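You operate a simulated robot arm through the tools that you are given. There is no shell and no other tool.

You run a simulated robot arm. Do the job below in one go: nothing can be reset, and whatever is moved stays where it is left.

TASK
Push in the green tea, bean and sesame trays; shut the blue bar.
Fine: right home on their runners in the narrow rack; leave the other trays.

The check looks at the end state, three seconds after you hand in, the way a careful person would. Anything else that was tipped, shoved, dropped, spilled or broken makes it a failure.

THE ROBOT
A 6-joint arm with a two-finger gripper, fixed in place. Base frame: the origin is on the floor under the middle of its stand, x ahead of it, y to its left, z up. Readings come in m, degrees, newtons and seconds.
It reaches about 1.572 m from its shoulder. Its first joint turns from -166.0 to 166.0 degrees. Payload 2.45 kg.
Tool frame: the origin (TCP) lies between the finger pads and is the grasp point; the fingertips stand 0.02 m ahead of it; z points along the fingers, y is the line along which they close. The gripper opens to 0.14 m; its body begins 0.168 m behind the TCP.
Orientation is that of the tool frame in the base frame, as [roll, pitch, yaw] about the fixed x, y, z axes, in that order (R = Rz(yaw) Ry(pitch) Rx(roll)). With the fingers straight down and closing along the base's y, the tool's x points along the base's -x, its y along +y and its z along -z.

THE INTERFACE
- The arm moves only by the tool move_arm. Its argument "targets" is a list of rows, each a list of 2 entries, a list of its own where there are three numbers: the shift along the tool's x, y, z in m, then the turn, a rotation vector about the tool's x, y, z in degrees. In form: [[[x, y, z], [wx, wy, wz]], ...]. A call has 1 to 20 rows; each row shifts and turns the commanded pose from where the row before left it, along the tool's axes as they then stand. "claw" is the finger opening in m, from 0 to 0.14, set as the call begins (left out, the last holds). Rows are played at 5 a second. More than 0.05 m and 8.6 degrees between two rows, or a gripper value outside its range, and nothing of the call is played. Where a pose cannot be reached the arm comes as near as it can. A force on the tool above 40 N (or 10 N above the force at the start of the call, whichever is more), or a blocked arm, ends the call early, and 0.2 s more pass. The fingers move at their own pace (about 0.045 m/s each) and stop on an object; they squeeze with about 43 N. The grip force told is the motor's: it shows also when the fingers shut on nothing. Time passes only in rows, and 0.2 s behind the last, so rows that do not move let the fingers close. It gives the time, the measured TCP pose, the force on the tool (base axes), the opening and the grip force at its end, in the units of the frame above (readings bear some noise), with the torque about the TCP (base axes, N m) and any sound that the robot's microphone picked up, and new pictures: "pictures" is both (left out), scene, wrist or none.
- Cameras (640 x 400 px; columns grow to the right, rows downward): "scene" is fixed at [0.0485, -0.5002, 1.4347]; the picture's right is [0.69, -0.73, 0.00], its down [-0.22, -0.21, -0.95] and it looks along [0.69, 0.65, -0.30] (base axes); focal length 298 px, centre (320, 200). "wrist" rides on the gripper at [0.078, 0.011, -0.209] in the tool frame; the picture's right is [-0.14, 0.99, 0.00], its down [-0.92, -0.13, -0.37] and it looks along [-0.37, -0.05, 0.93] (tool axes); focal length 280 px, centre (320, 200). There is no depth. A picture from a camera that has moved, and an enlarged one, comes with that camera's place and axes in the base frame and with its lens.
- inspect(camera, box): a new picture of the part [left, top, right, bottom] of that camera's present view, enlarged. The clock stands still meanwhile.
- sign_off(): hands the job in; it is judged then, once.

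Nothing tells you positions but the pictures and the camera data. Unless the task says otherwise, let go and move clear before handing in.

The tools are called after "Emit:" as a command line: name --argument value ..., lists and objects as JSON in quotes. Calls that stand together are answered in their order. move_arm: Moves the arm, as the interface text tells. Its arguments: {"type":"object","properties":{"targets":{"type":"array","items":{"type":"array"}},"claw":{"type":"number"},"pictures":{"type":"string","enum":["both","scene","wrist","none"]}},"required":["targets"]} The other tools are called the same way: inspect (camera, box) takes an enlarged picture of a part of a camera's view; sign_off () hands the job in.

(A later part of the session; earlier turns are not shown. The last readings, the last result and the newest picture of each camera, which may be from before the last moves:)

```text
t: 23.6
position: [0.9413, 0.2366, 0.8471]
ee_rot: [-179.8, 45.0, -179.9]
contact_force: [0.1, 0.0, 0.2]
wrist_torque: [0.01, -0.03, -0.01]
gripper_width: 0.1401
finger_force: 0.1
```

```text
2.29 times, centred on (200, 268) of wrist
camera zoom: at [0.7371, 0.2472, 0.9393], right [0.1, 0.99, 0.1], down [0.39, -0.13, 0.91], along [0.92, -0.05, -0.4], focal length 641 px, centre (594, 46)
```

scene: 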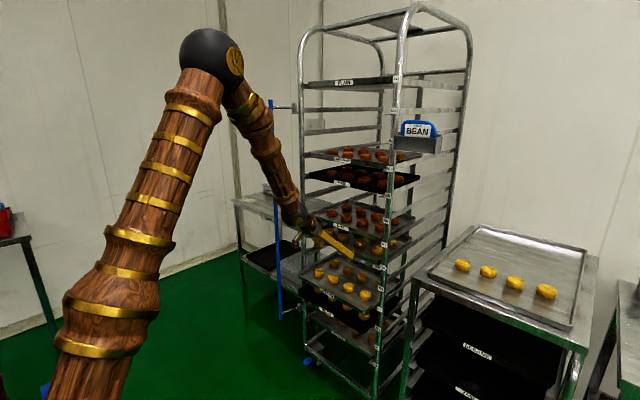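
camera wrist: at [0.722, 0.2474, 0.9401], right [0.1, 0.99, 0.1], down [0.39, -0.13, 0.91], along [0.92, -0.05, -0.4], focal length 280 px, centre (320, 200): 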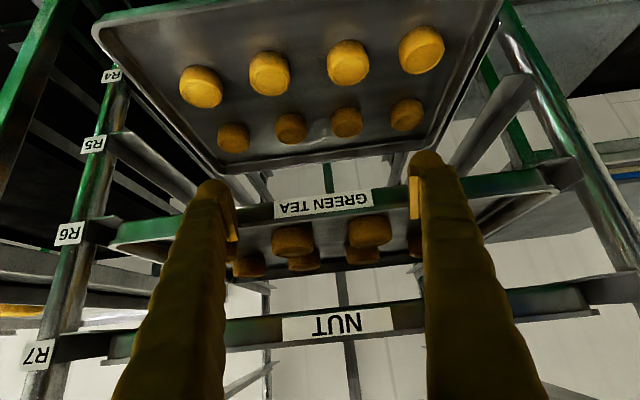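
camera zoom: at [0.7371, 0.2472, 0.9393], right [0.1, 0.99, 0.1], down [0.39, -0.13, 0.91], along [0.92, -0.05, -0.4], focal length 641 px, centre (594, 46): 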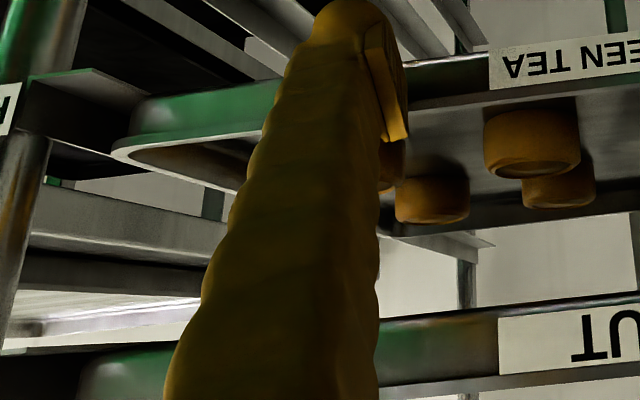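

The tray moved on with almost no resistance. I'll zoom in tightly on the nut and green tea corners to compare their alignment with the post.

Emit:
inspect --camera "scene" --box '[366, 232, 390, 247]'

Emit:
inspect --camera "scene" --box '[366, 254, 390, 269]'

Emit:
inspect --camera "scene" --box '[374, 174, 398, 189]'

Emit:
inspect --camera "scene" --box '[388, 206, 420, 226]'

Emit:
inspect --camera "scene" --box '[392, 228, 424, 248]'

```text
16.00 times, centred on (378, 240) of scene
camera zoom: at [0.0485, -0.5002, 1.4347], right [0.69, -0.73, 0.0], down [-0.22, -0.21, -0.95], along [0.69, 0.65, -0.3], focal length 4759 px, centre (-608, -432)
```

zoom: 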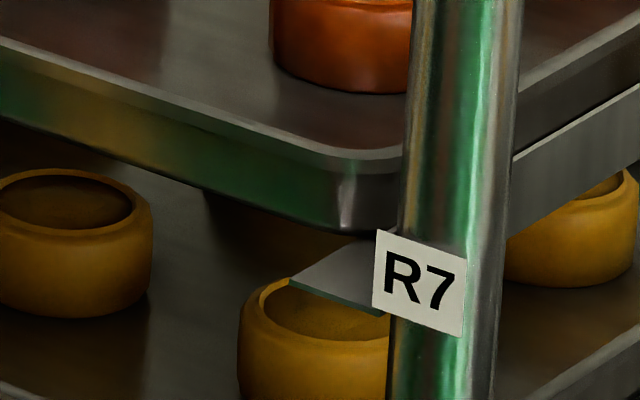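

```text
16.00 times, centred on (378, 262) of scene
camera zoom: at [0.0485, -0.5002, 1.4347], right [0.69, -0.73, 0.0], down [-0.22, -0.21, -0.95], along [0.69, 0.65, -0.3], focal length 4759 px, centre (-608, -784)
```

zoom: 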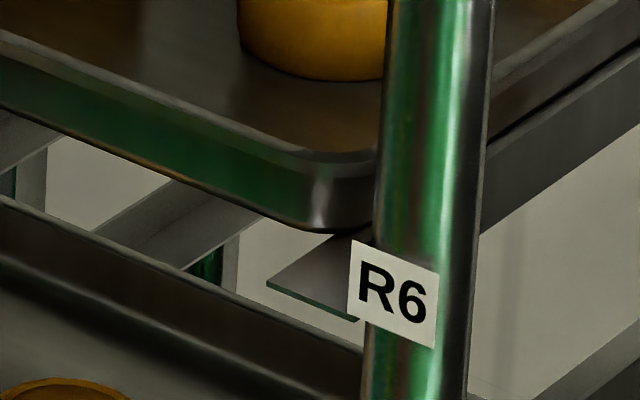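

```text
16.00 times, centred on (386, 182) of scene
camera zoom: at [0.0485, -0.5002, 1.4347], right [0.69, -0.73, 0.0], down [-0.22, -0.21, -0.95], along [0.69, 0.65, -0.3], focal length 4759 px, centre (-736, 496)
```

zoom: 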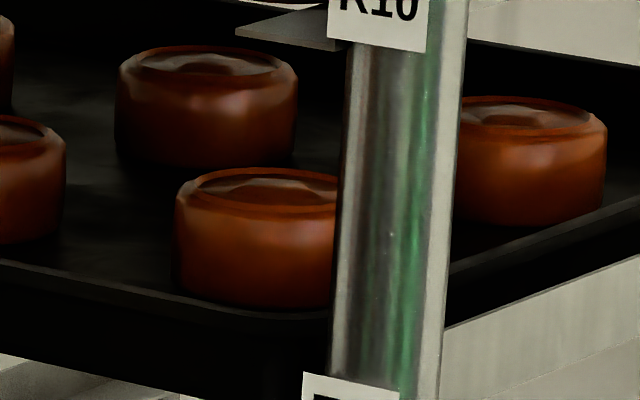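

```text
16.00 times, centred on (404, 216) of scene
camera zoom: at [0.0485, -0.5002, 1.4347], right [0.69, -0.73, 0.0], down [-0.22, -0.21, -0.95], along [0.69, 0.65, -0.3], focal length 4759 px, centre (-1024, -56)
```

zoom: 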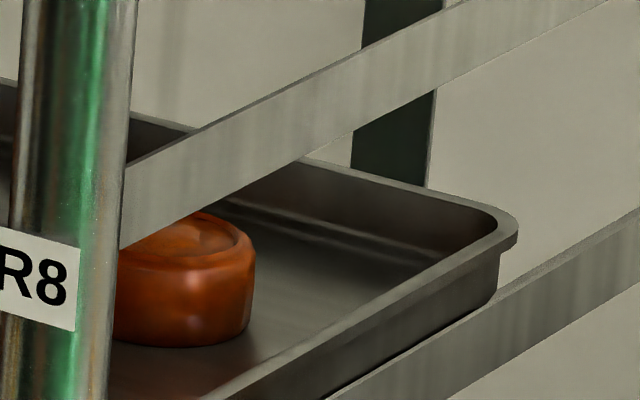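

```text
16.00 times, centred on (408, 238) of scene
camera zoom: at [0.0485, -0.5002, 1.4347], right [0.69, -0.73, 0.0], down [-0.22, -0.21, -0.95], along [0.69, 0.65, -0.3], focal length 4759 px, centre (-1088, -408)
```

zoom: 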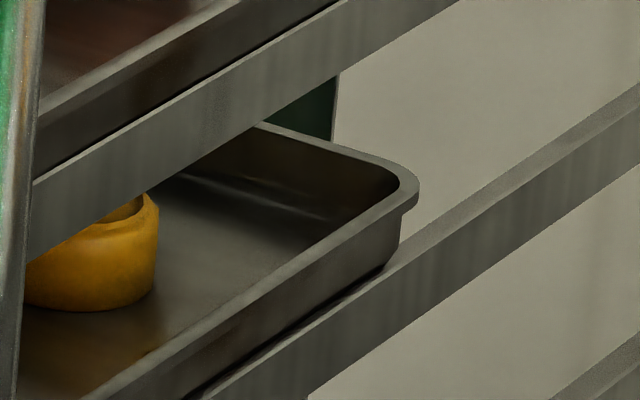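

Front and rear corners show green tea within 2–4 mm of the nut tray's home position. I'll nudge 2 mm more to see whether it meets a stop.

Emit:
move_arm --targets '[[[-0.0007, 0, 0.0007], [0, 0, 0]], [[-0.0007, 0, 0.0007], [0, 0, 0]]]' --pictures "none"

Emit:
inspect --camera "scene" --box '[366, 254, 390, 269]'

Emit:
inspect --camera "scene" --box '[392, 228, 424, 248]'

```text
t: 24.2
position: [0.9431, 0.2381, 0.8469]
ee_rot: [-179.9, 45.0, -179.9]
contact_force: [-3.0, 0.5, 0.2]
wrist_torque: [-0.02, -0.03, 0.01]
gripper_width: 0.1401
finger_force: 0.1
```

```text
16.00 times, centred on (378, 262) of scene
camera zoom: at [0.0485, -0.5002, 1.4347], right [0.69, -0.73, 0.0], down [-0.22, -0.21, -0.95], along [0.69, 0.65, -0.3], focal length 4759 px, centre (-608, -784)
```

zoom: 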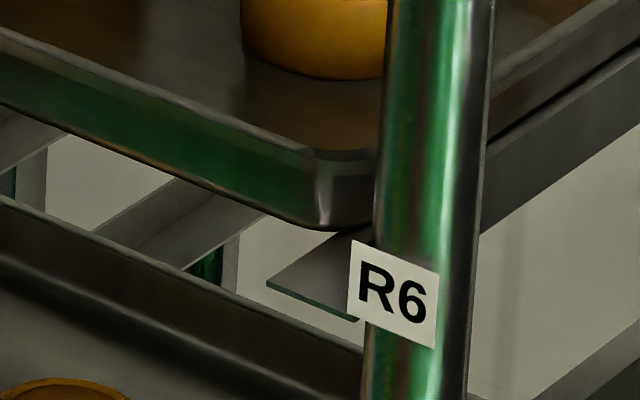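

```text
16.00 times, centred on (408, 238) of scene
camera zoom: at [0.0485, -0.5002, 1.4347], right [0.69, -0.73, 0.0], down [-0.22, -0.21, -0.95], along [0.69, 0.65, -0.3], focal length 4759 px, centre (-1088, -408)
```

zoom: 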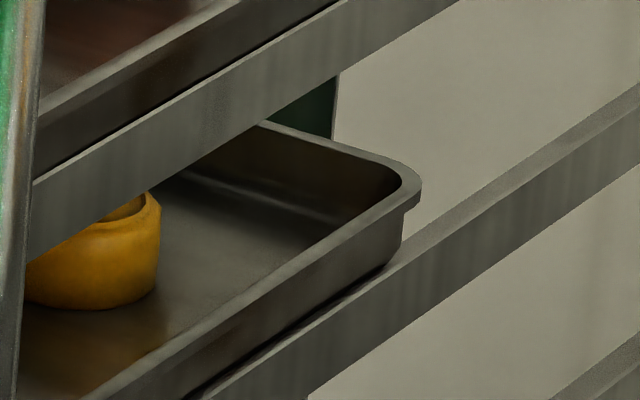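

Green tea now sits like the nut tray relative to the rear strap. I'll look at both rear edges at high zoom to see whether they touch that strap.

Emit:
inspect --camera "scene" --box '[402, 210, 418, 220]'

Emit:
inspect --camera "scene" --box '[402, 230, 418, 240]'

Emit:
inspect --camera "wrist" --box '[230, 230, 430, 355]'

Emit:
inspect --camera "scene" --box '[380, 150, 460, 200]'

```text
16.00 times, centred on (410, 215) of scene
camera zoom: at [0.0485, -0.5002, 1.4347], right [0.69, -0.73, 0.0], down [-0.22, -0.21, -0.95], along [0.69, 0.65, -0.3], focal length 4759 px, centre (-1120, -40)
```

zoom: 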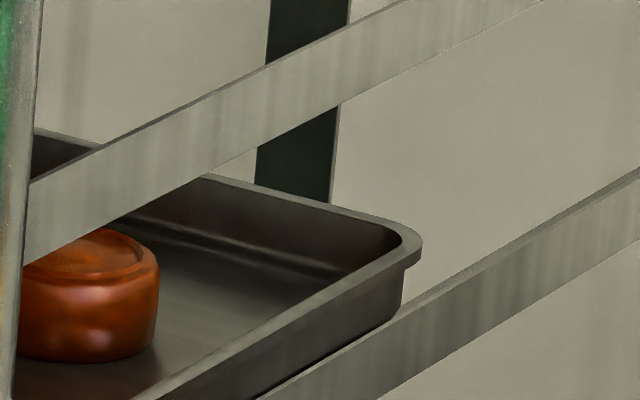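

```text
16.00 times, centred on (410, 235) of scene
camera zoom: at [0.0485, -0.5002, 1.4347], right [0.69, -0.73, 0.0], down [-0.22, -0.21, -0.95], along [0.69, 0.65, -0.3], focal length 4759 px, centre (-1120, -360)
```

zoom: 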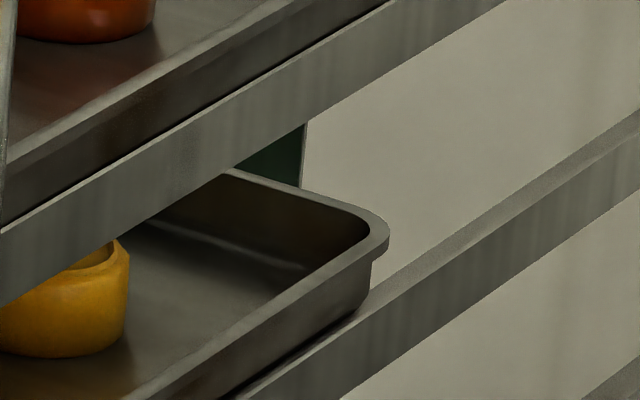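

```text
3.20 times, centred on (330, 292) of wrist
camera zoom: at [0.7385, 0.2472, 0.9389], right [0.1, 0.99, 0.1], down [0.39, -0.13, 0.91], along [0.92, -0.05, -0.4], focal length 897 px, centre (288, -96)
```

zoom: 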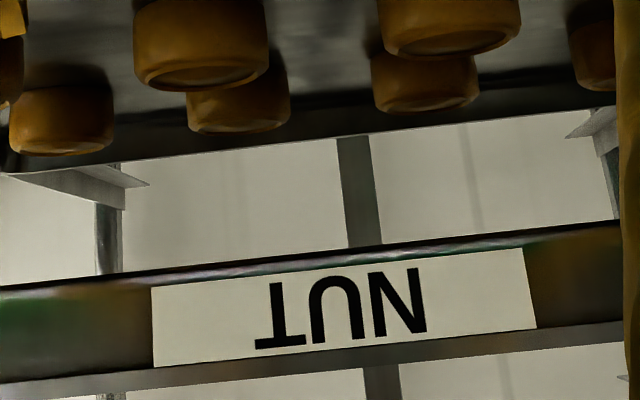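

```text
8.00 times, centred on (420, 175) of scene
camera zoom: at [0.0485, -0.5002, 1.4347], right [0.69, -0.73, 0.0], down [-0.22, -0.21, -0.95], along [0.69, 0.65, -0.3], focal length 2380 px, centre (-480, 400)
```

zoom: 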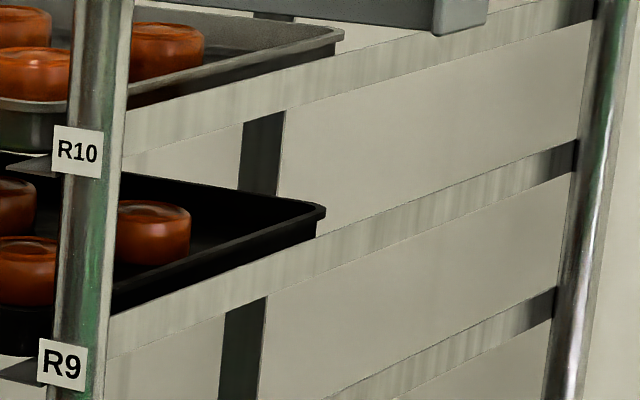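

The runners carry on well past the trays, so I need to know whether there's a stop tab behind the trays. I'll look at the empty runners (R11, R12 and R5).

Emit:
inspect --camera "scene" --box '[298, 95, 394, 155]'

Emit:
inspect --camera "scene" --box '[380, 230, 476, 290]'

Emit:
inspect --camera "wrist" --box '[60, 60, 340, 235]'

Emit:
inspect --camera "wrist" --box '[360, 60, 640, 235]'

```text
6.67 times, centred on (346, 125) of scene
camera zoom: at [0.0485, -0.5002, 1.4347], right [0.69, -0.73, 0.0], down [-0.22, -0.21, -0.95], along [0.69, 0.65, -0.3], focal length 1983 px, centre (147, 700)
```

zoom: 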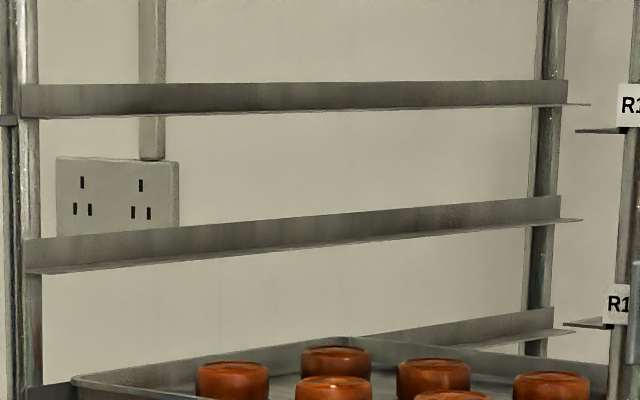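

```text
6.67 times, centred on (428, 260) of scene
camera zoom: at [0.0485, -0.5002, 1.4347], right [0.69, -0.73, 0.0], down [-0.22, -0.21, -0.95], along [0.69, 0.65, -0.3], focal length 1983 px, centre (-400, -200)
```

zoom: 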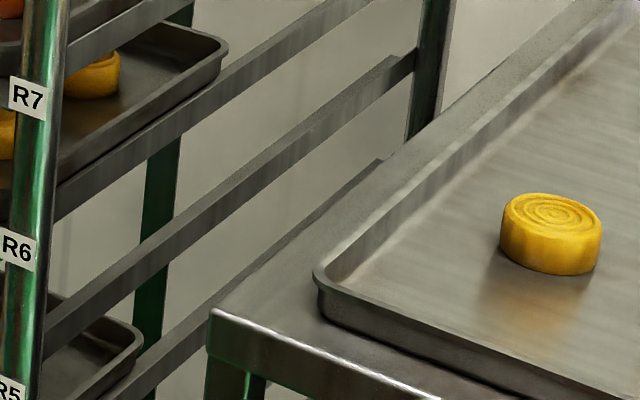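

```text
2.29 times, centred on (200, 148) of wrist
camera zoom: at [0.7385, 0.2472, 0.9389], right [0.1, 0.99, 0.1], down [0.39, -0.13, 0.91], along [0.92, -0.05, -0.4], focal length 641 px, centre (594, 320)
```

zoom: 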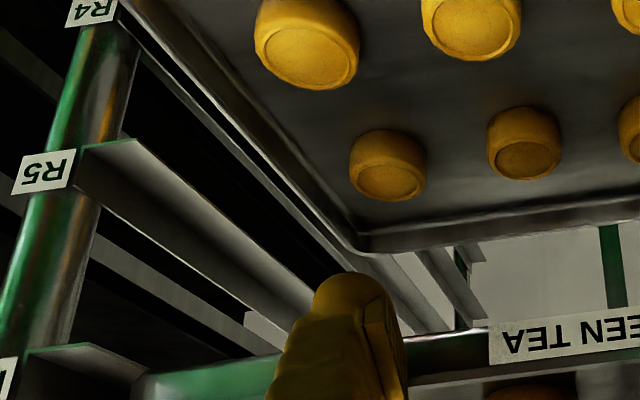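

```text
2.29 times, centred on (500, 148) of wrist
camera zoom: at [0.7385, 0.2472, 0.9389], right [0.1, 0.99, 0.1], down [0.39, -0.13, 0.91], along [0.92, -0.05, -0.4], focal length 641 px, centre (-91, 320)
```

zoom: 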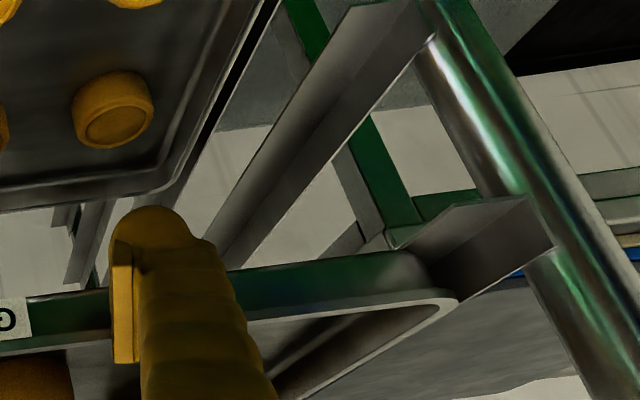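

The runners are plain with no stop tabs, so home means flush with the other trays. Green tea's lip-to-runner offset now matches the nut tray to about 1 mm. I'll back off and lower to the sesame tray (R4).

Emit:
move_arm --targets '[[[0.008, 0, -0.008], [0, 0, 0]], [[0.02, 0, -0.02], [0, 0, 0]], [[0.024, 0, -0.024], [0, 0, 0]], [[0.024, 0, -0.024], [0, 0, 0]], [[0.024, 0, -0.024], [0, 0, 0]], [[0.0226, 0, 0.0226], [0, 0, 0]], [[0.0226, 0, 0.0226], [0, 0, 0]], [[0.0226, 0, 0.0226], [0, 0, 0]], [[0.0226, 0, 0.0226], [0, 0, 0]], [[0.0226, 0, 0.0226], [0, 0, 0]], [[0.0226, 0, 0.0226], [0, 0, 0]], [[0, 0, 0], [0, 0, 0]]]' --pictures "both"

Emit:
inspect --camera "scene" --box '[310, 210, 390, 260]'

Emit:
inspect --camera "scene" --box '[290, 260, 386, 320]'

```text
t: 26.8
position: [0.8095, 0.2468, 0.669]
ee_rot: [-178.2, 44.6, -178.9]
contact_force: [-0.2, -0.7, 0.3]
wrist_torque: [-0.03, 0.0, -0.01]
gripper_width: 0.1399
finger_force: 0.0
out of reach, approached as far as the arm can: row 10, 11
camera wrist: at [0.6069, 0.2586, 0.7626], right [0.1, 0.99, 0.07], down [0.4, -0.11, 0.91], along [0.91, -0.06, -0.4], focal length 280 px, centre (320, 200)
```

scene: 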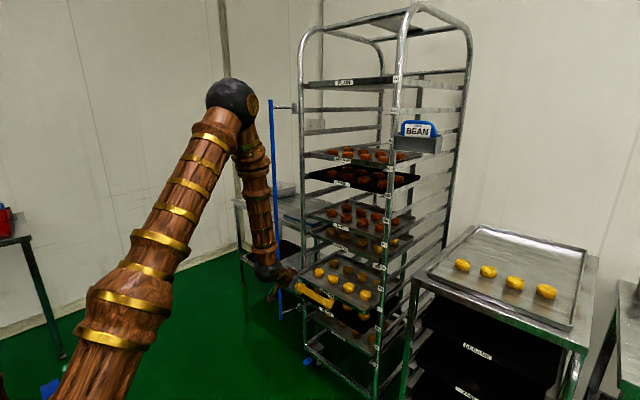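
wrist: 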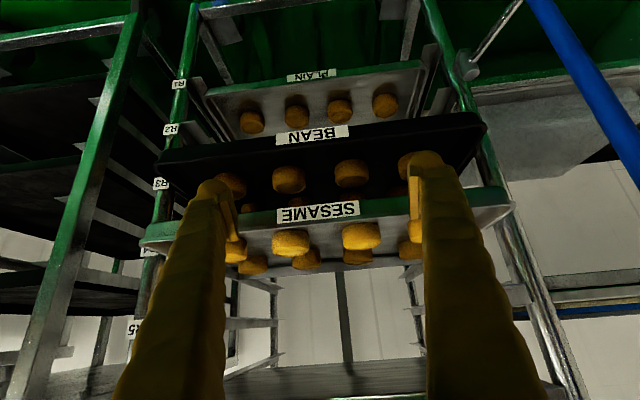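

```text
8.00 times, centred on (350, 235) of scene
camera zoom: at [0.0485, -0.5002, 1.4347], right [0.69, -0.73, 0.0], down [-0.22, -0.21, -0.95], along [0.69, 0.65, -0.3], focal length 2380 px, centre (80, -80)
```

zoom: 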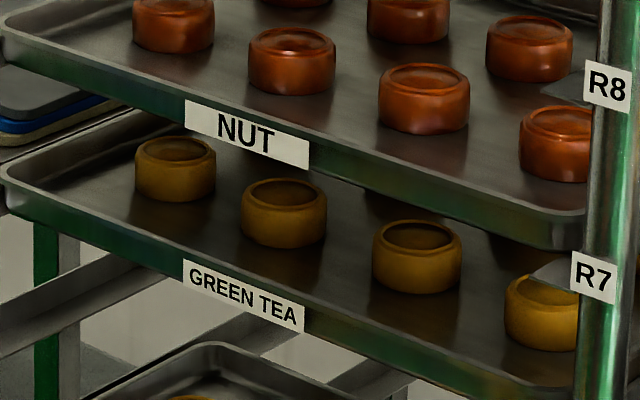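

```text
6.67 times, centred on (338, 290) of scene
camera zoom: at [0.0485, -0.5002, 1.4347], right [0.69, -0.73, 0.0], down [-0.22, -0.21, -0.95], along [0.69, 0.65, -0.3], focal length 1983 px, centre (200, -400)
```

zoom: 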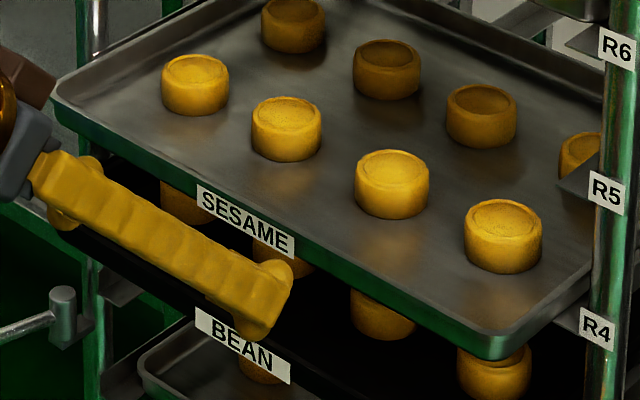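

Green tea now reads flush with the nut tray. The arm is a little too folded here, so I'll raise slightly, steepen the tilt to about 55° and straighten out the small twist before going on to sesame.

Emit:
move_arm --targets '[[[-0.018, 0, -0.018], [0, 0, 0]], [[0, 0, 0], [0, 4.8, 0]], [[0, 0, 0], [0, 4.8, 0]], [[0, 0, 0], [-1.03, 0, 0.785]], [[0, -0.009, 0], [0, 0, 0]], [[0, 0, 0], [0, 0, 0]]]' --pictures "both"

```text
t: 28.2
position: [0.8093, 0.2357, 0.6928]
ee_rot: [178.5, 35.3, 179.2]
contact_force: [-0.3, -0.2, 0.1]
wrist_torque: [0.02, 0.0, -0.01]
gripper_width: 0.14
finger_force: 0.1
camera wrist: at [0.6245, 0.2433, 0.8181], right [0.11, 0.99, 0.1], down [0.54, -0.15, 0.83], along [0.84, -0.04, -0.55], focal length 280 px, centre (320, 200)
```

scene: 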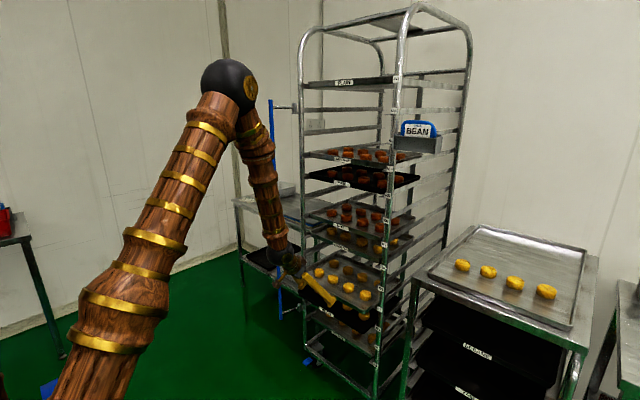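
wrist: 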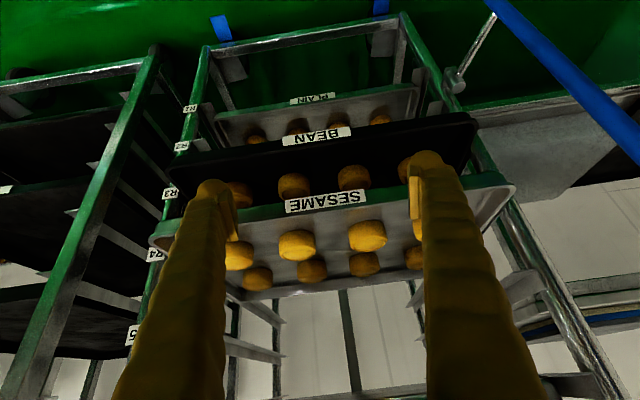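

The orientation only needed the tilt, so I'll undo the small twist correction and lower to the sesame lip height (z≈0.661), still 4 cm in front of it.

Emit:
move_arm --targets '[[[0, 0, 0], [1.03, 0, -0.785]], [[0.0092, 0.0007, 0.0131], [0, 0, 0]], [[0.0092, 0.0007, 0.0131], [0, 0, 0]], [[0, 0, 0], [0, 0, 0]]]' --pictures "both"

Emit:
inspect --camera "scene" --box '[290, 250, 386, 310]'

```text
t: 29.2
position: [0.8102, 0.2368, 0.6607]
ee_rot: [-179.9, 35.4, -179.9]
contact_force: [-0.6, 0.0, -1.0]
wrist_torque: [0.03, -0.03, -0.02]
gripper_width: 0.14
finger_force: 0.1
camera wrist: at [0.6248, 0.2467, 0.7858], right [0.11, 0.99, 0.08], down [0.54, -0.13, 0.83], along [0.84, -0.05, -0.55], focal length 280 px, centre (320, 200)
```

scene: 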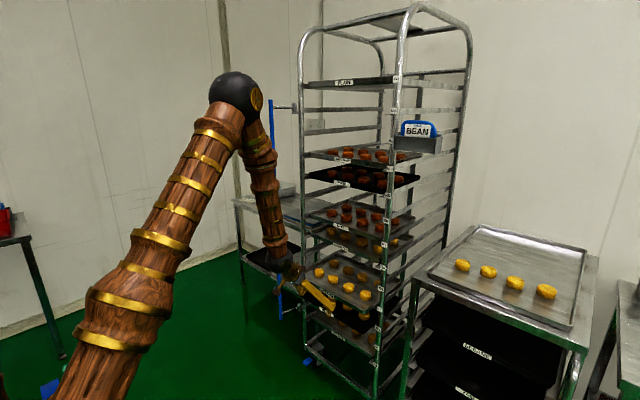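
wrist: 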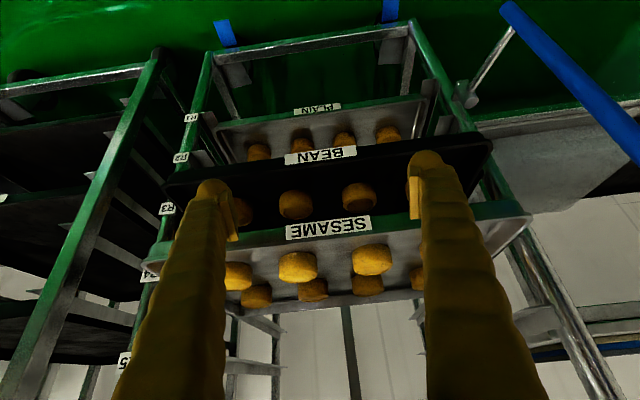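

```text
6.67 times, centred on (338, 280) of scene
camera zoom: at [0.0485, -0.5002, 1.4347], right [0.69, -0.73, 0.0], down [-0.22, -0.21, -0.95], along [0.69, 0.65, -0.3], focal length 1983 px, centre (200, -333)
```

zoom: 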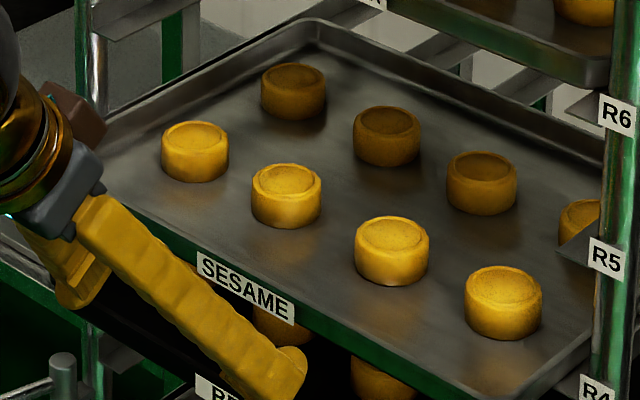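

I'm lined up with the sesame lip. I'll push forward gently while watching the force.

Emit:
move_arm --targets '[[[-0.0057, 0, 0.00405], [0, 0, 0]], [[-0.0057, 0, 0.00405], [0, 0, 0]], [[-0.0057, 0, 0.00405], [0, 0, 0]], [[-0.0057, 0, 0.00405], [0, 0, 0]], [[-0.0057, 0, 0.00405], [0, 0, 0]], [[-0.0057, 0, 0.00405], [0, 0, 0]], [[-0.0057, 0, 0.00405], [0, 0, 0]]]' --pictures "both"

Emit:
inspect --camera "scene" --box '[310, 260, 390, 310]'

```text
t: 30.8
position: [0.8594, 0.2383, 0.6606]
ee_rot: [-180.0, 35.5, -179.9]
contact_force: [-3.5, -0.8, 0.2]
wrist_torque: [0.0, -0.03, -0.01]
gripper_width: 0.14
finger_force: 0.2
camera wrist: at [0.6741, 0.2478, 0.7857], right [0.11, 0.99, 0.08], down [0.54, -0.13, 0.83], along [0.84, -0.05, -0.55], focal length 280 px, centre (320, 200)
```

scene: 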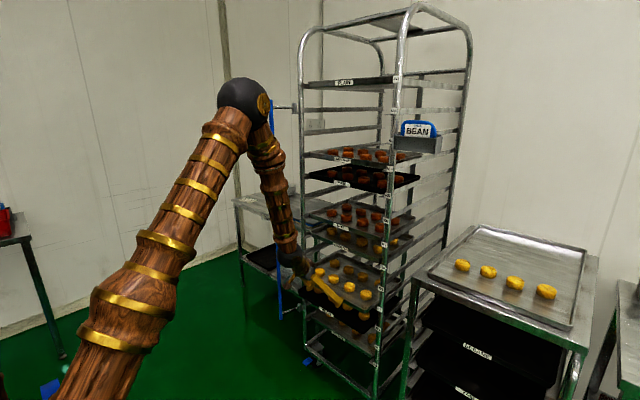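
wrist: 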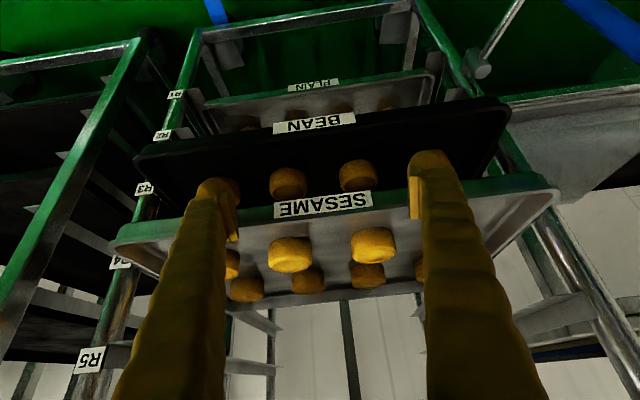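

```text
8.00 times, centred on (350, 285) of scene
camera zoom: at [0.0485, -0.5002, 1.4347], right [0.69, -0.73, 0.0], down [-0.22, -0.21, -0.95], along [0.69, 0.65, -0.3], focal length 2380 px, centre (80, -480)
```

zoom: 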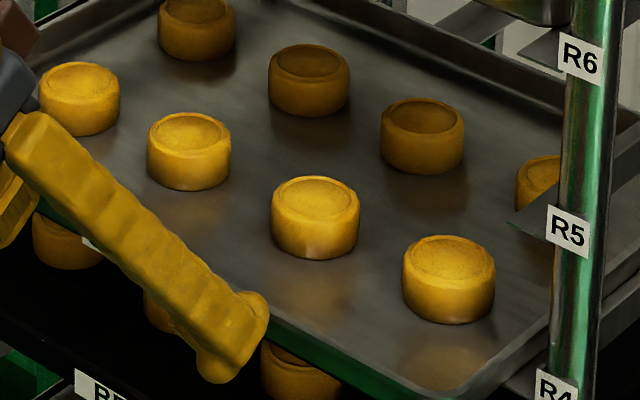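

Clean contact at about 3.5 N straight back. I'll push about 7 cm more, then check.

Emit:
move_arm --targets '[[[-0.0057, 0, 0.00405], [0, 0, 0]], [[-0.0057, 0, 0.00405], [0, 0, 0]], [[-0.0057, 0, 0.00405], [0, 0, 0]], [[-0.0057, 0, 0.00405], [0, 0, 0]], [[-0.0057, 0, 0.00405], [0, 0, 0]], [[-0.0057, 0, 0.00405], [0, 0, 0]], [[-0.0057, 0, 0.00405], [0, 0, 0]], [[-0.0057, 0, 0.00405], [0, 0, 0]], [[-0.0041, 0, 0.0029], [0, 0, 0]], [[-0.0041, 0, 0.0029], [0, 0, 0]]]' --pictures "both"

Emit:
inspect --camera "scene" --box '[350, 270, 398, 300]'

```text
t: 33.0
position: [0.9263, 0.2376, 0.6617]
ee_rot: [179.9, 35.4, -180.0]
contact_force: [-2.7, 0.2, -0.7]
wrist_torque: [0.1, 0.0, -0.08]
gripper_width: 0.1401
finger_force: 0.1
camera wrist: at [0.7407, 0.2477, 0.7873], right [0.11, 0.99, 0.08], down [0.54, -0.13, 0.83], along [0.84, -0.05, -0.55], focal length 280 px, centre (320, 200)
```

scene: 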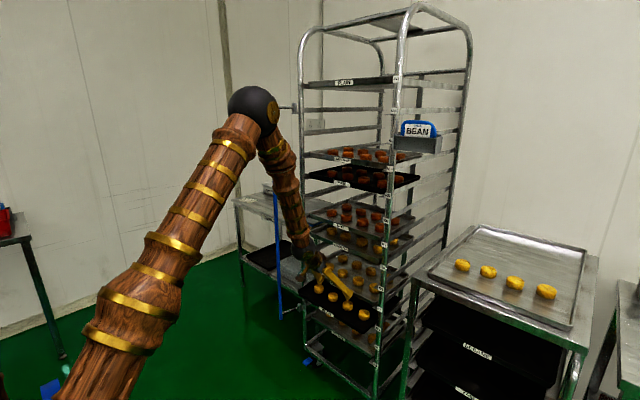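
wrist: 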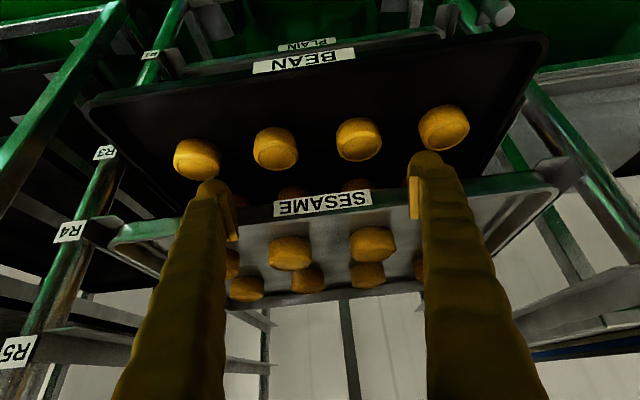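

```text
13.33 times, centred on (374, 285) of scene
camera zoom: at [0.0485, -0.5002, 1.4347], right [0.69, -0.73, 0.0], down [-0.22, -0.21, -0.95], along [0.69, 0.65, -0.3], focal length 3966 px, centre (-400, -933)
```

zoom: 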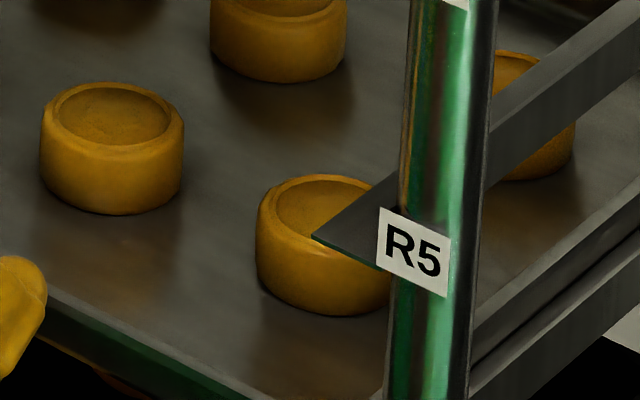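

About 1.5 cm remains. I'll push in small steps and compare the lip-to-runner offset at R4 with the R6 one.

Emit:
move_arm --targets '[[[-0.0016, 0, 0.00116], [0, 0, 0]], [[-0.0016, 0, 0.00116], [0, 0, 0]], [[-0.0016, 0, 0.00116], [0, 0, 0]], [[-0.0016, 0, 0.00116], [0, 0, 0]], [[-0.0016, 0, 0.00116], [0, 0, 0]], [[0, 0, 0], [0, 0, 0]]]' --pictures "none"

Emit:
inspect --camera "scene" --box '[362, 298, 386, 313]'

Emit:
inspect --camera "scene" --box '[366, 254, 390, 269]'

Emit:
inspect --camera "scene" --box '[394, 270, 418, 285]'

```text
t: 34.4
position: [0.9352, 0.2372, 0.6618]
ee_rot: [-179.9, 35.4, -179.9]
contact_force: [-2.8, 0.3, 0.5]
wrist_torque: [-0.08, -0.02, 0.04]
gripper_width: 0.1403
finger_force: 0.1
```

```text
16.00 times, centred on (374, 306) of scene
camera zoom: at [0.0485, -0.5002, 1.4347], right [0.69, -0.73, 0.0], down [-0.22, -0.21, -0.95], along [0.69, 0.65, -0.3], focal length 4759 px, centre (-544, -1488)
```

zoom: 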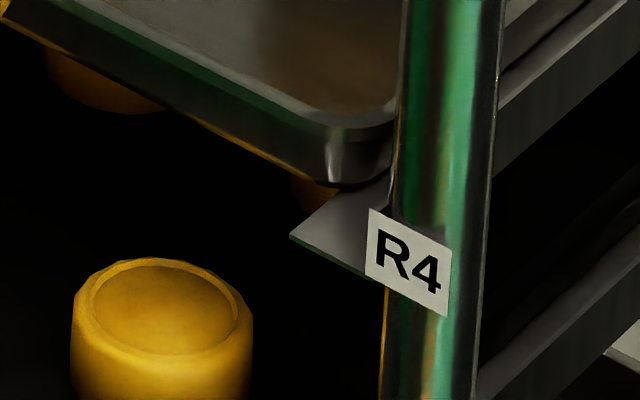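

```text
16.00 times, centred on (378, 262) of scene
camera zoom: at [0.0485, -0.5002, 1.4347], right [0.69, -0.73, 0.0], down [-0.22, -0.21, -0.95], along [0.69, 0.65, -0.3], focal length 4759 px, centre (-608, -784)
```

zoom: 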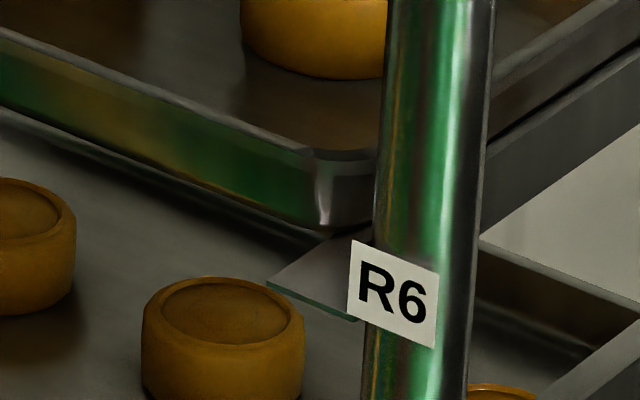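

```text
16.00 times, centred on (406, 278) of scene
camera zoom: at [0.0485, -0.5002, 1.4347], right [0.69, -0.73, 0.0], down [-0.22, -0.21, -0.95], along [0.69, 0.65, -0.3], focal length 4759 px, centre (-1056, -1040)
```

zoom: 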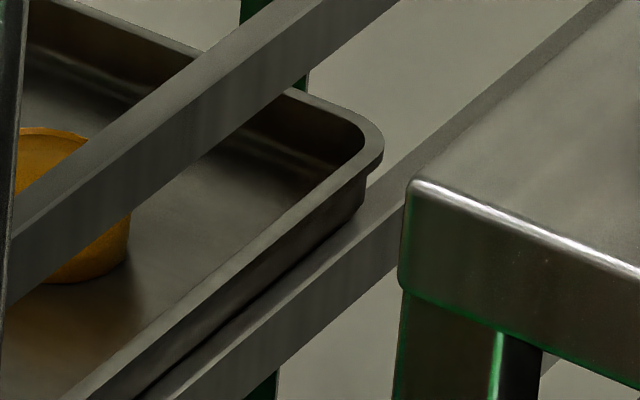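

Sesame is within a few mm. I'll calibrate against the home PLAIN tray at R1 and LOTUS at R10 before the last nudge.

Emit:
inspect --camera "scene" --box '[356, 348, 380, 363]'

Emit:
inspect --camera "scene" --box '[370, 156, 394, 171]'

Emit:
inspect --camera "scene" --box '[362, 298, 378, 308]'

Emit:
inspect --camera "scene" --box '[300, 240, 332, 260]'

Emit:
inspect --camera "scene" --box '[300, 212, 332, 232]'

```text
16.00 times, centred on (368, 356) of scene
camera zoom: at [0.0485, -0.5002, 1.4347], right [0.69, -0.73, 0.0], down [-0.22, -0.21, -0.95], along [0.69, 0.65, -0.3], focal length 4759 px, centre (-448, -2288)
```

zoom: 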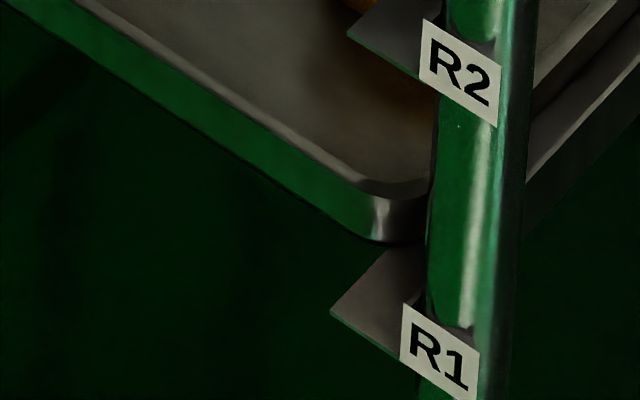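

```text
16.00 times, centred on (382, 164) of scene
camera zoom: at [0.0485, -0.5002, 1.4347], right [0.69, -0.73, 0.0], down [-0.22, -0.21, -0.95], along [0.69, 0.65, -0.3], focal length 4759 px, centre (-672, 784)
```

zoom: 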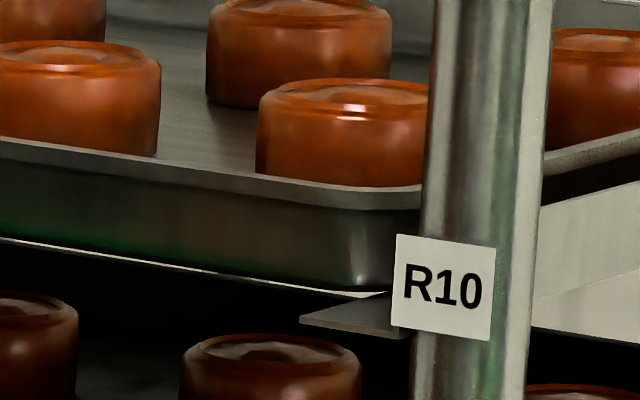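

```text
16.00 times, centred on (370, 303) of scene
camera zoom: at [0.0485, -0.5002, 1.4347], right [0.69, -0.73, 0.0], down [-0.22, -0.21, -0.95], along [0.69, 0.65, -0.3], focal length 4759 px, centre (-480, -1448)
```

zoom: 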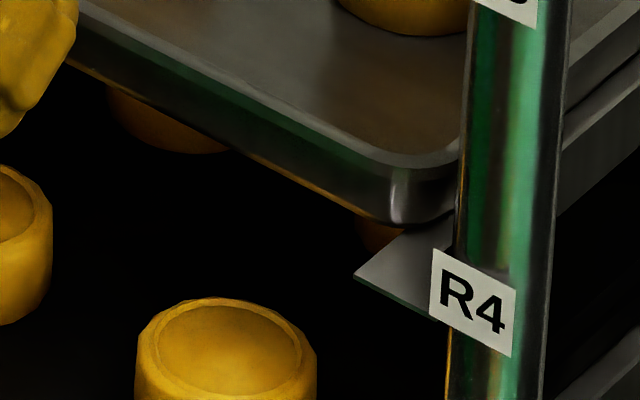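

```text
16.00 times, centred on (316, 250) of scene
camera zoom: at [0.0485, -0.5002, 1.4347], right [0.69, -0.73, 0.0], down [-0.22, -0.21, -0.95], along [0.69, 0.65, -0.3], focal length 4759 px, centre (384, -600)
```

zoom: 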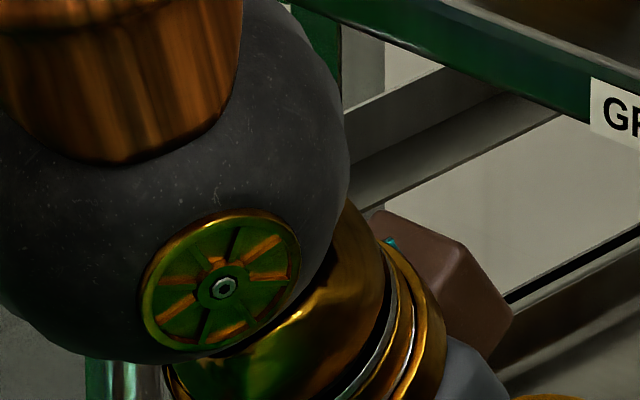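

```text
16.00 times, centred on (316, 222) of scene
camera zoom: at [0.0485, -0.5002, 1.4347], right [0.69, -0.73, 0.0], down [-0.22, -0.21, -0.95], along [0.69, 0.65, -0.3], focal length 4759 px, centre (384, -152)
```

zoom: 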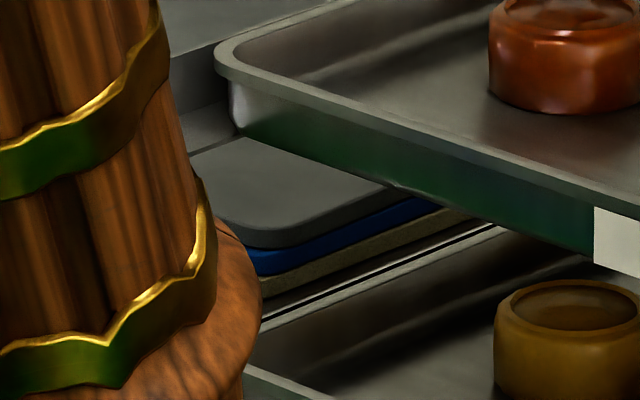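

Calibrating on the home trays R10, R7 and R1, green tea is spot-on and sesame has about 5–6 mm left. I'll nudge it by 5 mm.

Emit:
move_arm --targets '[[[-0.0014, 0, 0.001], [0, 0, 0]], [[-0.0014, 0, 0.001], [0, 0, 0]], [[-0.0013, 0, 0.0009], [0, 0, 0]], [[0, 0, 0], [0, 0, 0]]]' --pictures "none"

Emit:
inspect --camera "scene" --box '[362, 298, 378, 308]'

```text
t: 35.4
position: [0.9403, 0.2358, 0.6635]
ee_rot: [180.0, 35.4, -179.8]
contact_force: [-0.6, 0.8, 0.2]
wrist_torque: [0.06, -0.01, -0.05]
gripper_width: 0.14
finger_force: 0.1
```

```text
16.00 times, centred on (370, 303) of scene
camera zoom: at [0.0485, -0.5002, 1.4347], right [0.69, -0.73, 0.0], down [-0.22, -0.21, -0.95], along [0.69, 0.65, -0.3], focal length 4759 px, centre (-480, -1448)
```

zoom: 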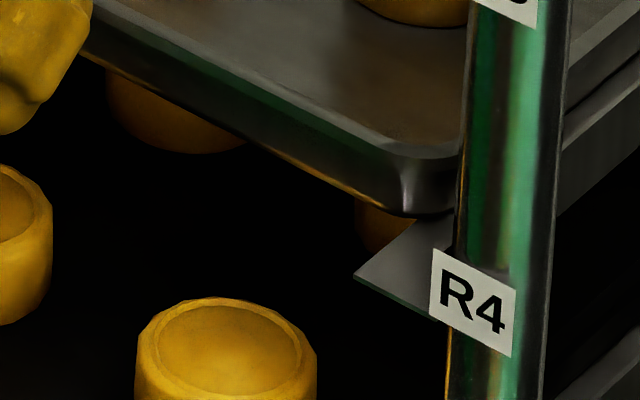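

Sesame is now within about 1 mm of home. One last 1 mm nudge, then I'll back away and drop to the bean tray.

Emit:
move_arm --targets '[[[-0.0011, 0, 0.0008], [0, 0, 0]], [[0, 0, 0], [0, 0, 0]]]' --pictures "none"

Emit:
inspect --camera "scene" --box '[362, 298, 378, 308]'

```text
t: 36.0
position: [0.9413, 0.2359, 0.6617]
ee_rot: [-179.9, 35.4, -179.7]
contact_force: [-2.2, 0.5, 1.9]
wrist_torque: [-0.01, -0.03, 0.02]
gripper_width: 0.1399
finger_force: 0.0
```

```text
16.00 times, centred on (370, 303) of scene
camera zoom: at [0.0485, -0.5002, 1.4347], right [0.69, -0.73, 0.0], down [-0.22, -0.21, -0.95], along [0.69, 0.65, -0.3], focal length 4759 px, centre (-480, -1448)
```

zoom: 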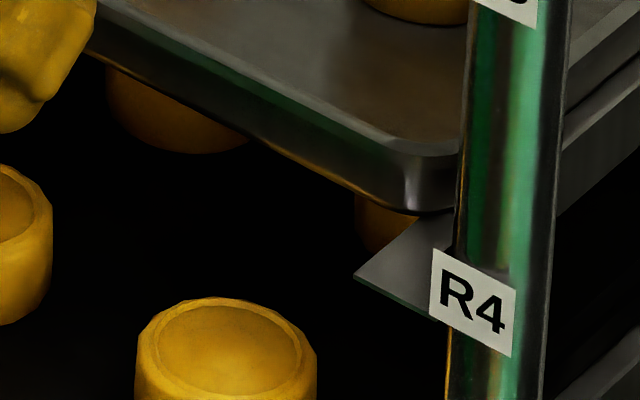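

Sesame is home. I'll back out along the same line and lower in front of the bean tray (R3).

Emit:
move_arm --targets '[[[0.0122, 0, -0.0087], [0, 0, 0]], [[0.0275, 0, -0.0195], [0, 0, 0]], [[0.0275, 0, -0.0195], [0, 0, 0]], [[0.0275, 0, -0.0195], [0, 0, 0]], [[0.0138, 0, 0.0195], [0, 0, 0]], [[0.0138, 0, 0.0195], [0, 0, 0]], [[0.0138, 0, 0.0195], [0, 0, 0]], [[0.0138, 0, 0.0195], [0, 0, 0]], [[0, 0, 0], [0, 0, 0]]]' --pictures "both"

Emit:
inspect --camera "scene" --box '[290, 270, 386, 330]'

```text
t: 38.0
position: [0.8305, 0.2412, 0.5678]
ee_rot: [-179.0, 35.2, -179.5]
contact_force: [0.2, 0.2, -0.5]
wrist_torque: [0.0, -0.03, 0.02]
gripper_width: 0.14
finger_force: 0.1
out of reach, approached as far as the arm can: row 8
camera wrist: at [0.6466, 0.2528, 0.6937], right [0.11, 0.99, 0.07], down [0.54, -0.12, 0.83], along [0.83, -0.06, -0.55], focal length 280 px, centre (320, 200)
```

scene: 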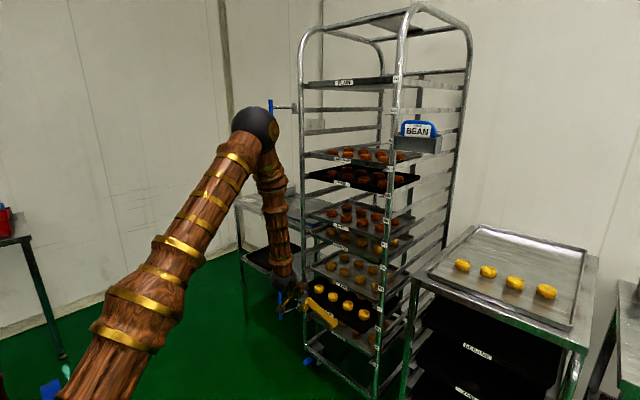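
wrist: 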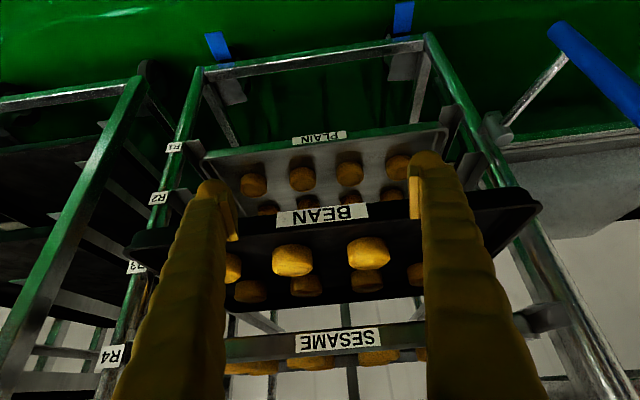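

```text
6.67 times, centred on (338, 300) of scene
camera zoom: at [0.0485, -0.5002, 1.4347], right [0.69, -0.73, 0.0], down [-0.22, -0.21, -0.95], along [0.69, 0.65, -0.3], focal length 1983 px, centre (200, -467)
```

zoom: 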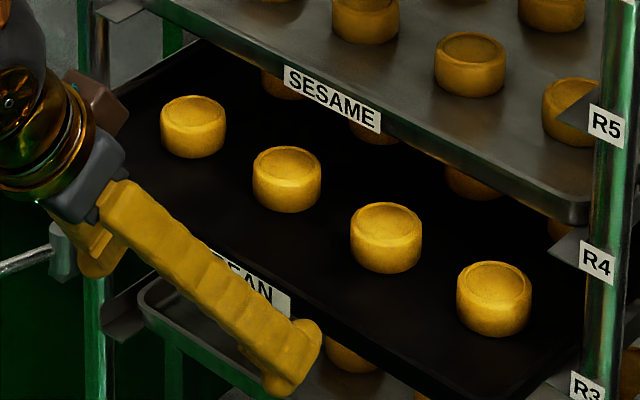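

I'm in front of the bean lip at about z=0.568. I'll push forward gently.

Emit:
move_arm --targets '[[[-0.0049, -0.002, 0.0035], [0, 0, 0]], [[-0.0037, -0.002, 0.0051], [0, 0, 0]], [[-0.0049, 0, 0.0035], [0, 0, 0]], [[-0.0049, 0, 0.0035], [0, 0, 0]], [[-0.0049, 0, 0.0035], [0, 0, 0]], [[-0.0049, 0, 0.0035], [0, 0, 0]]]' --pictures "both"

Emit:
inspect --camera "scene" --box '[310, 280, 390, 330]'

```text
t: 39.4
position: [0.8658, 0.2351, 0.5684]
ee_rot: [-179.9, 35.4, -179.9]
contact_force: [-2.8, -0.3, -0.7]
wrist_torque: [0.05, -0.03, -0.07]
gripper_width: 0.14
finger_force: 0.1
camera wrist: at [0.6808, 0.2458, 0.6927], right [0.11, 0.99, 0.08], down [0.54, -0.13, 0.83], along [0.84, -0.05, -0.55], focal length 280 px, centre (320, 200)
```

scene: 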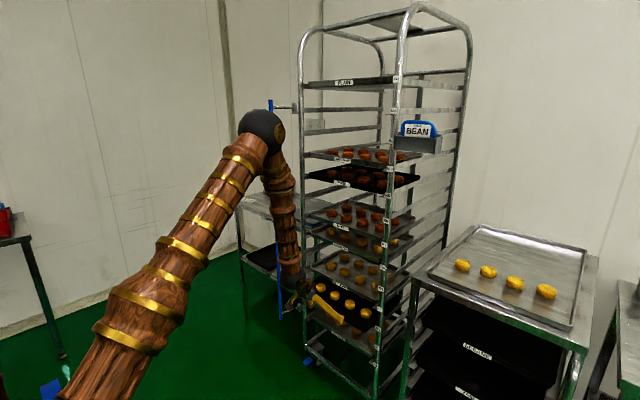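
wrist: 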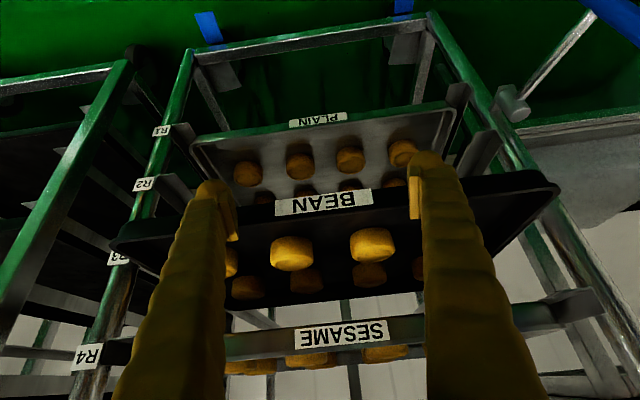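

```text
8.00 times, centred on (350, 305) of scene
camera zoom: at [0.0485, -0.5002, 1.4347], right [0.69, -0.73, 0.0], down [-0.22, -0.21, -0.95], along [0.69, 0.65, -0.3], focal length 2380 px, centre (80, -640)
```

zoom: 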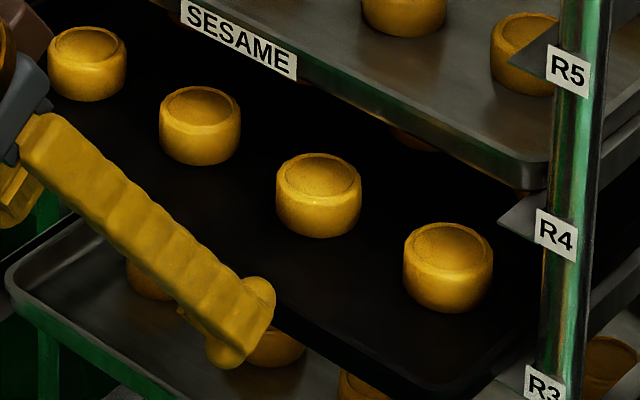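

The bean tray is moving with light force. I'll push about 6 cm further.

Emit:
move_arm --targets '[[[-0.0055, 0, 0.0039], [0, 0, 0]], [[-0.0055, 0, 0.0039], [0, 0, 0]], [[-0.0055, 0, 0.0039], [0, 0, 0]], [[-0.0055, 0, 0.0039], [0, 0, 0]], [[-0.0055, 0, 0.0039], [0, 0, 0]], [[-0.0055, 0, 0.0039], [0, 0, 0]], [[-0.0055, 0, 0.0039], [0, 0, 0]], [[-0.0041, 0, 0.0029], [0, 0, 0]], [[-0.0041, 0, 0.0029], [0, 0, 0]], [[0, 0, 0], [0, 0, 0]]]' --pictures "both"

Emit:
inspect --camera "scene" --box '[360, 315, 384, 330]'

```text
t: 41.6
position: [0.9227, 0.2367, 0.5664]
ee_rot: [-179.9, 35.4, -180.0]
contact_force: [-3.9, -0.7, -0.3]
wrist_torque: [0.01, 0.0, -0.13]
gripper_width: 0.1399
finger_force: 0.0
camera wrist: at [0.7382, 0.246, 0.6916], right [0.11, 0.99, 0.08], down [0.54, -0.13, 0.83], along [0.84, -0.05, -0.55], focal length 280 px, centre (320, 200)
```

scene: 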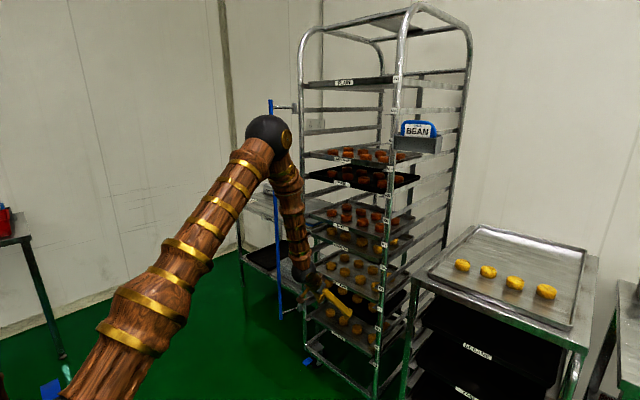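
wrist: 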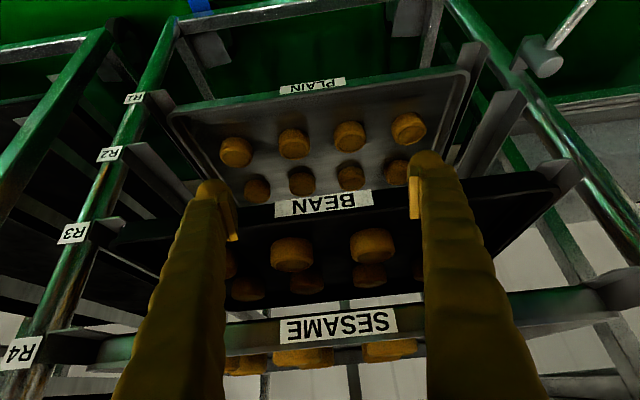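

```text
16.00 times, centred on (372, 322) of scene
camera zoom: at [0.0485, -0.5002, 1.4347], right [0.69, -0.73, 0.0], down [-0.22, -0.21, -0.95], along [0.69, 0.65, -0.3], focal length 4759 px, centre (-512, -1760)
```

zoom: 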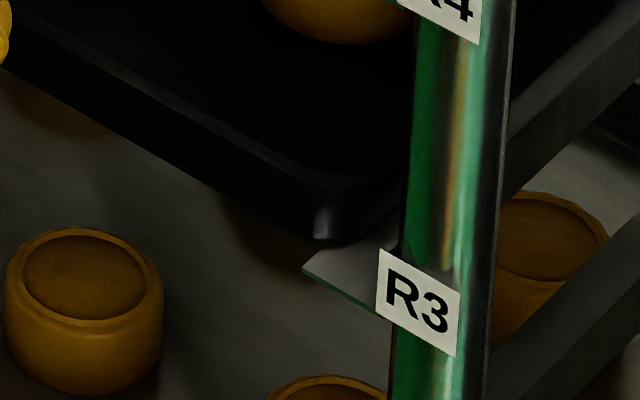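

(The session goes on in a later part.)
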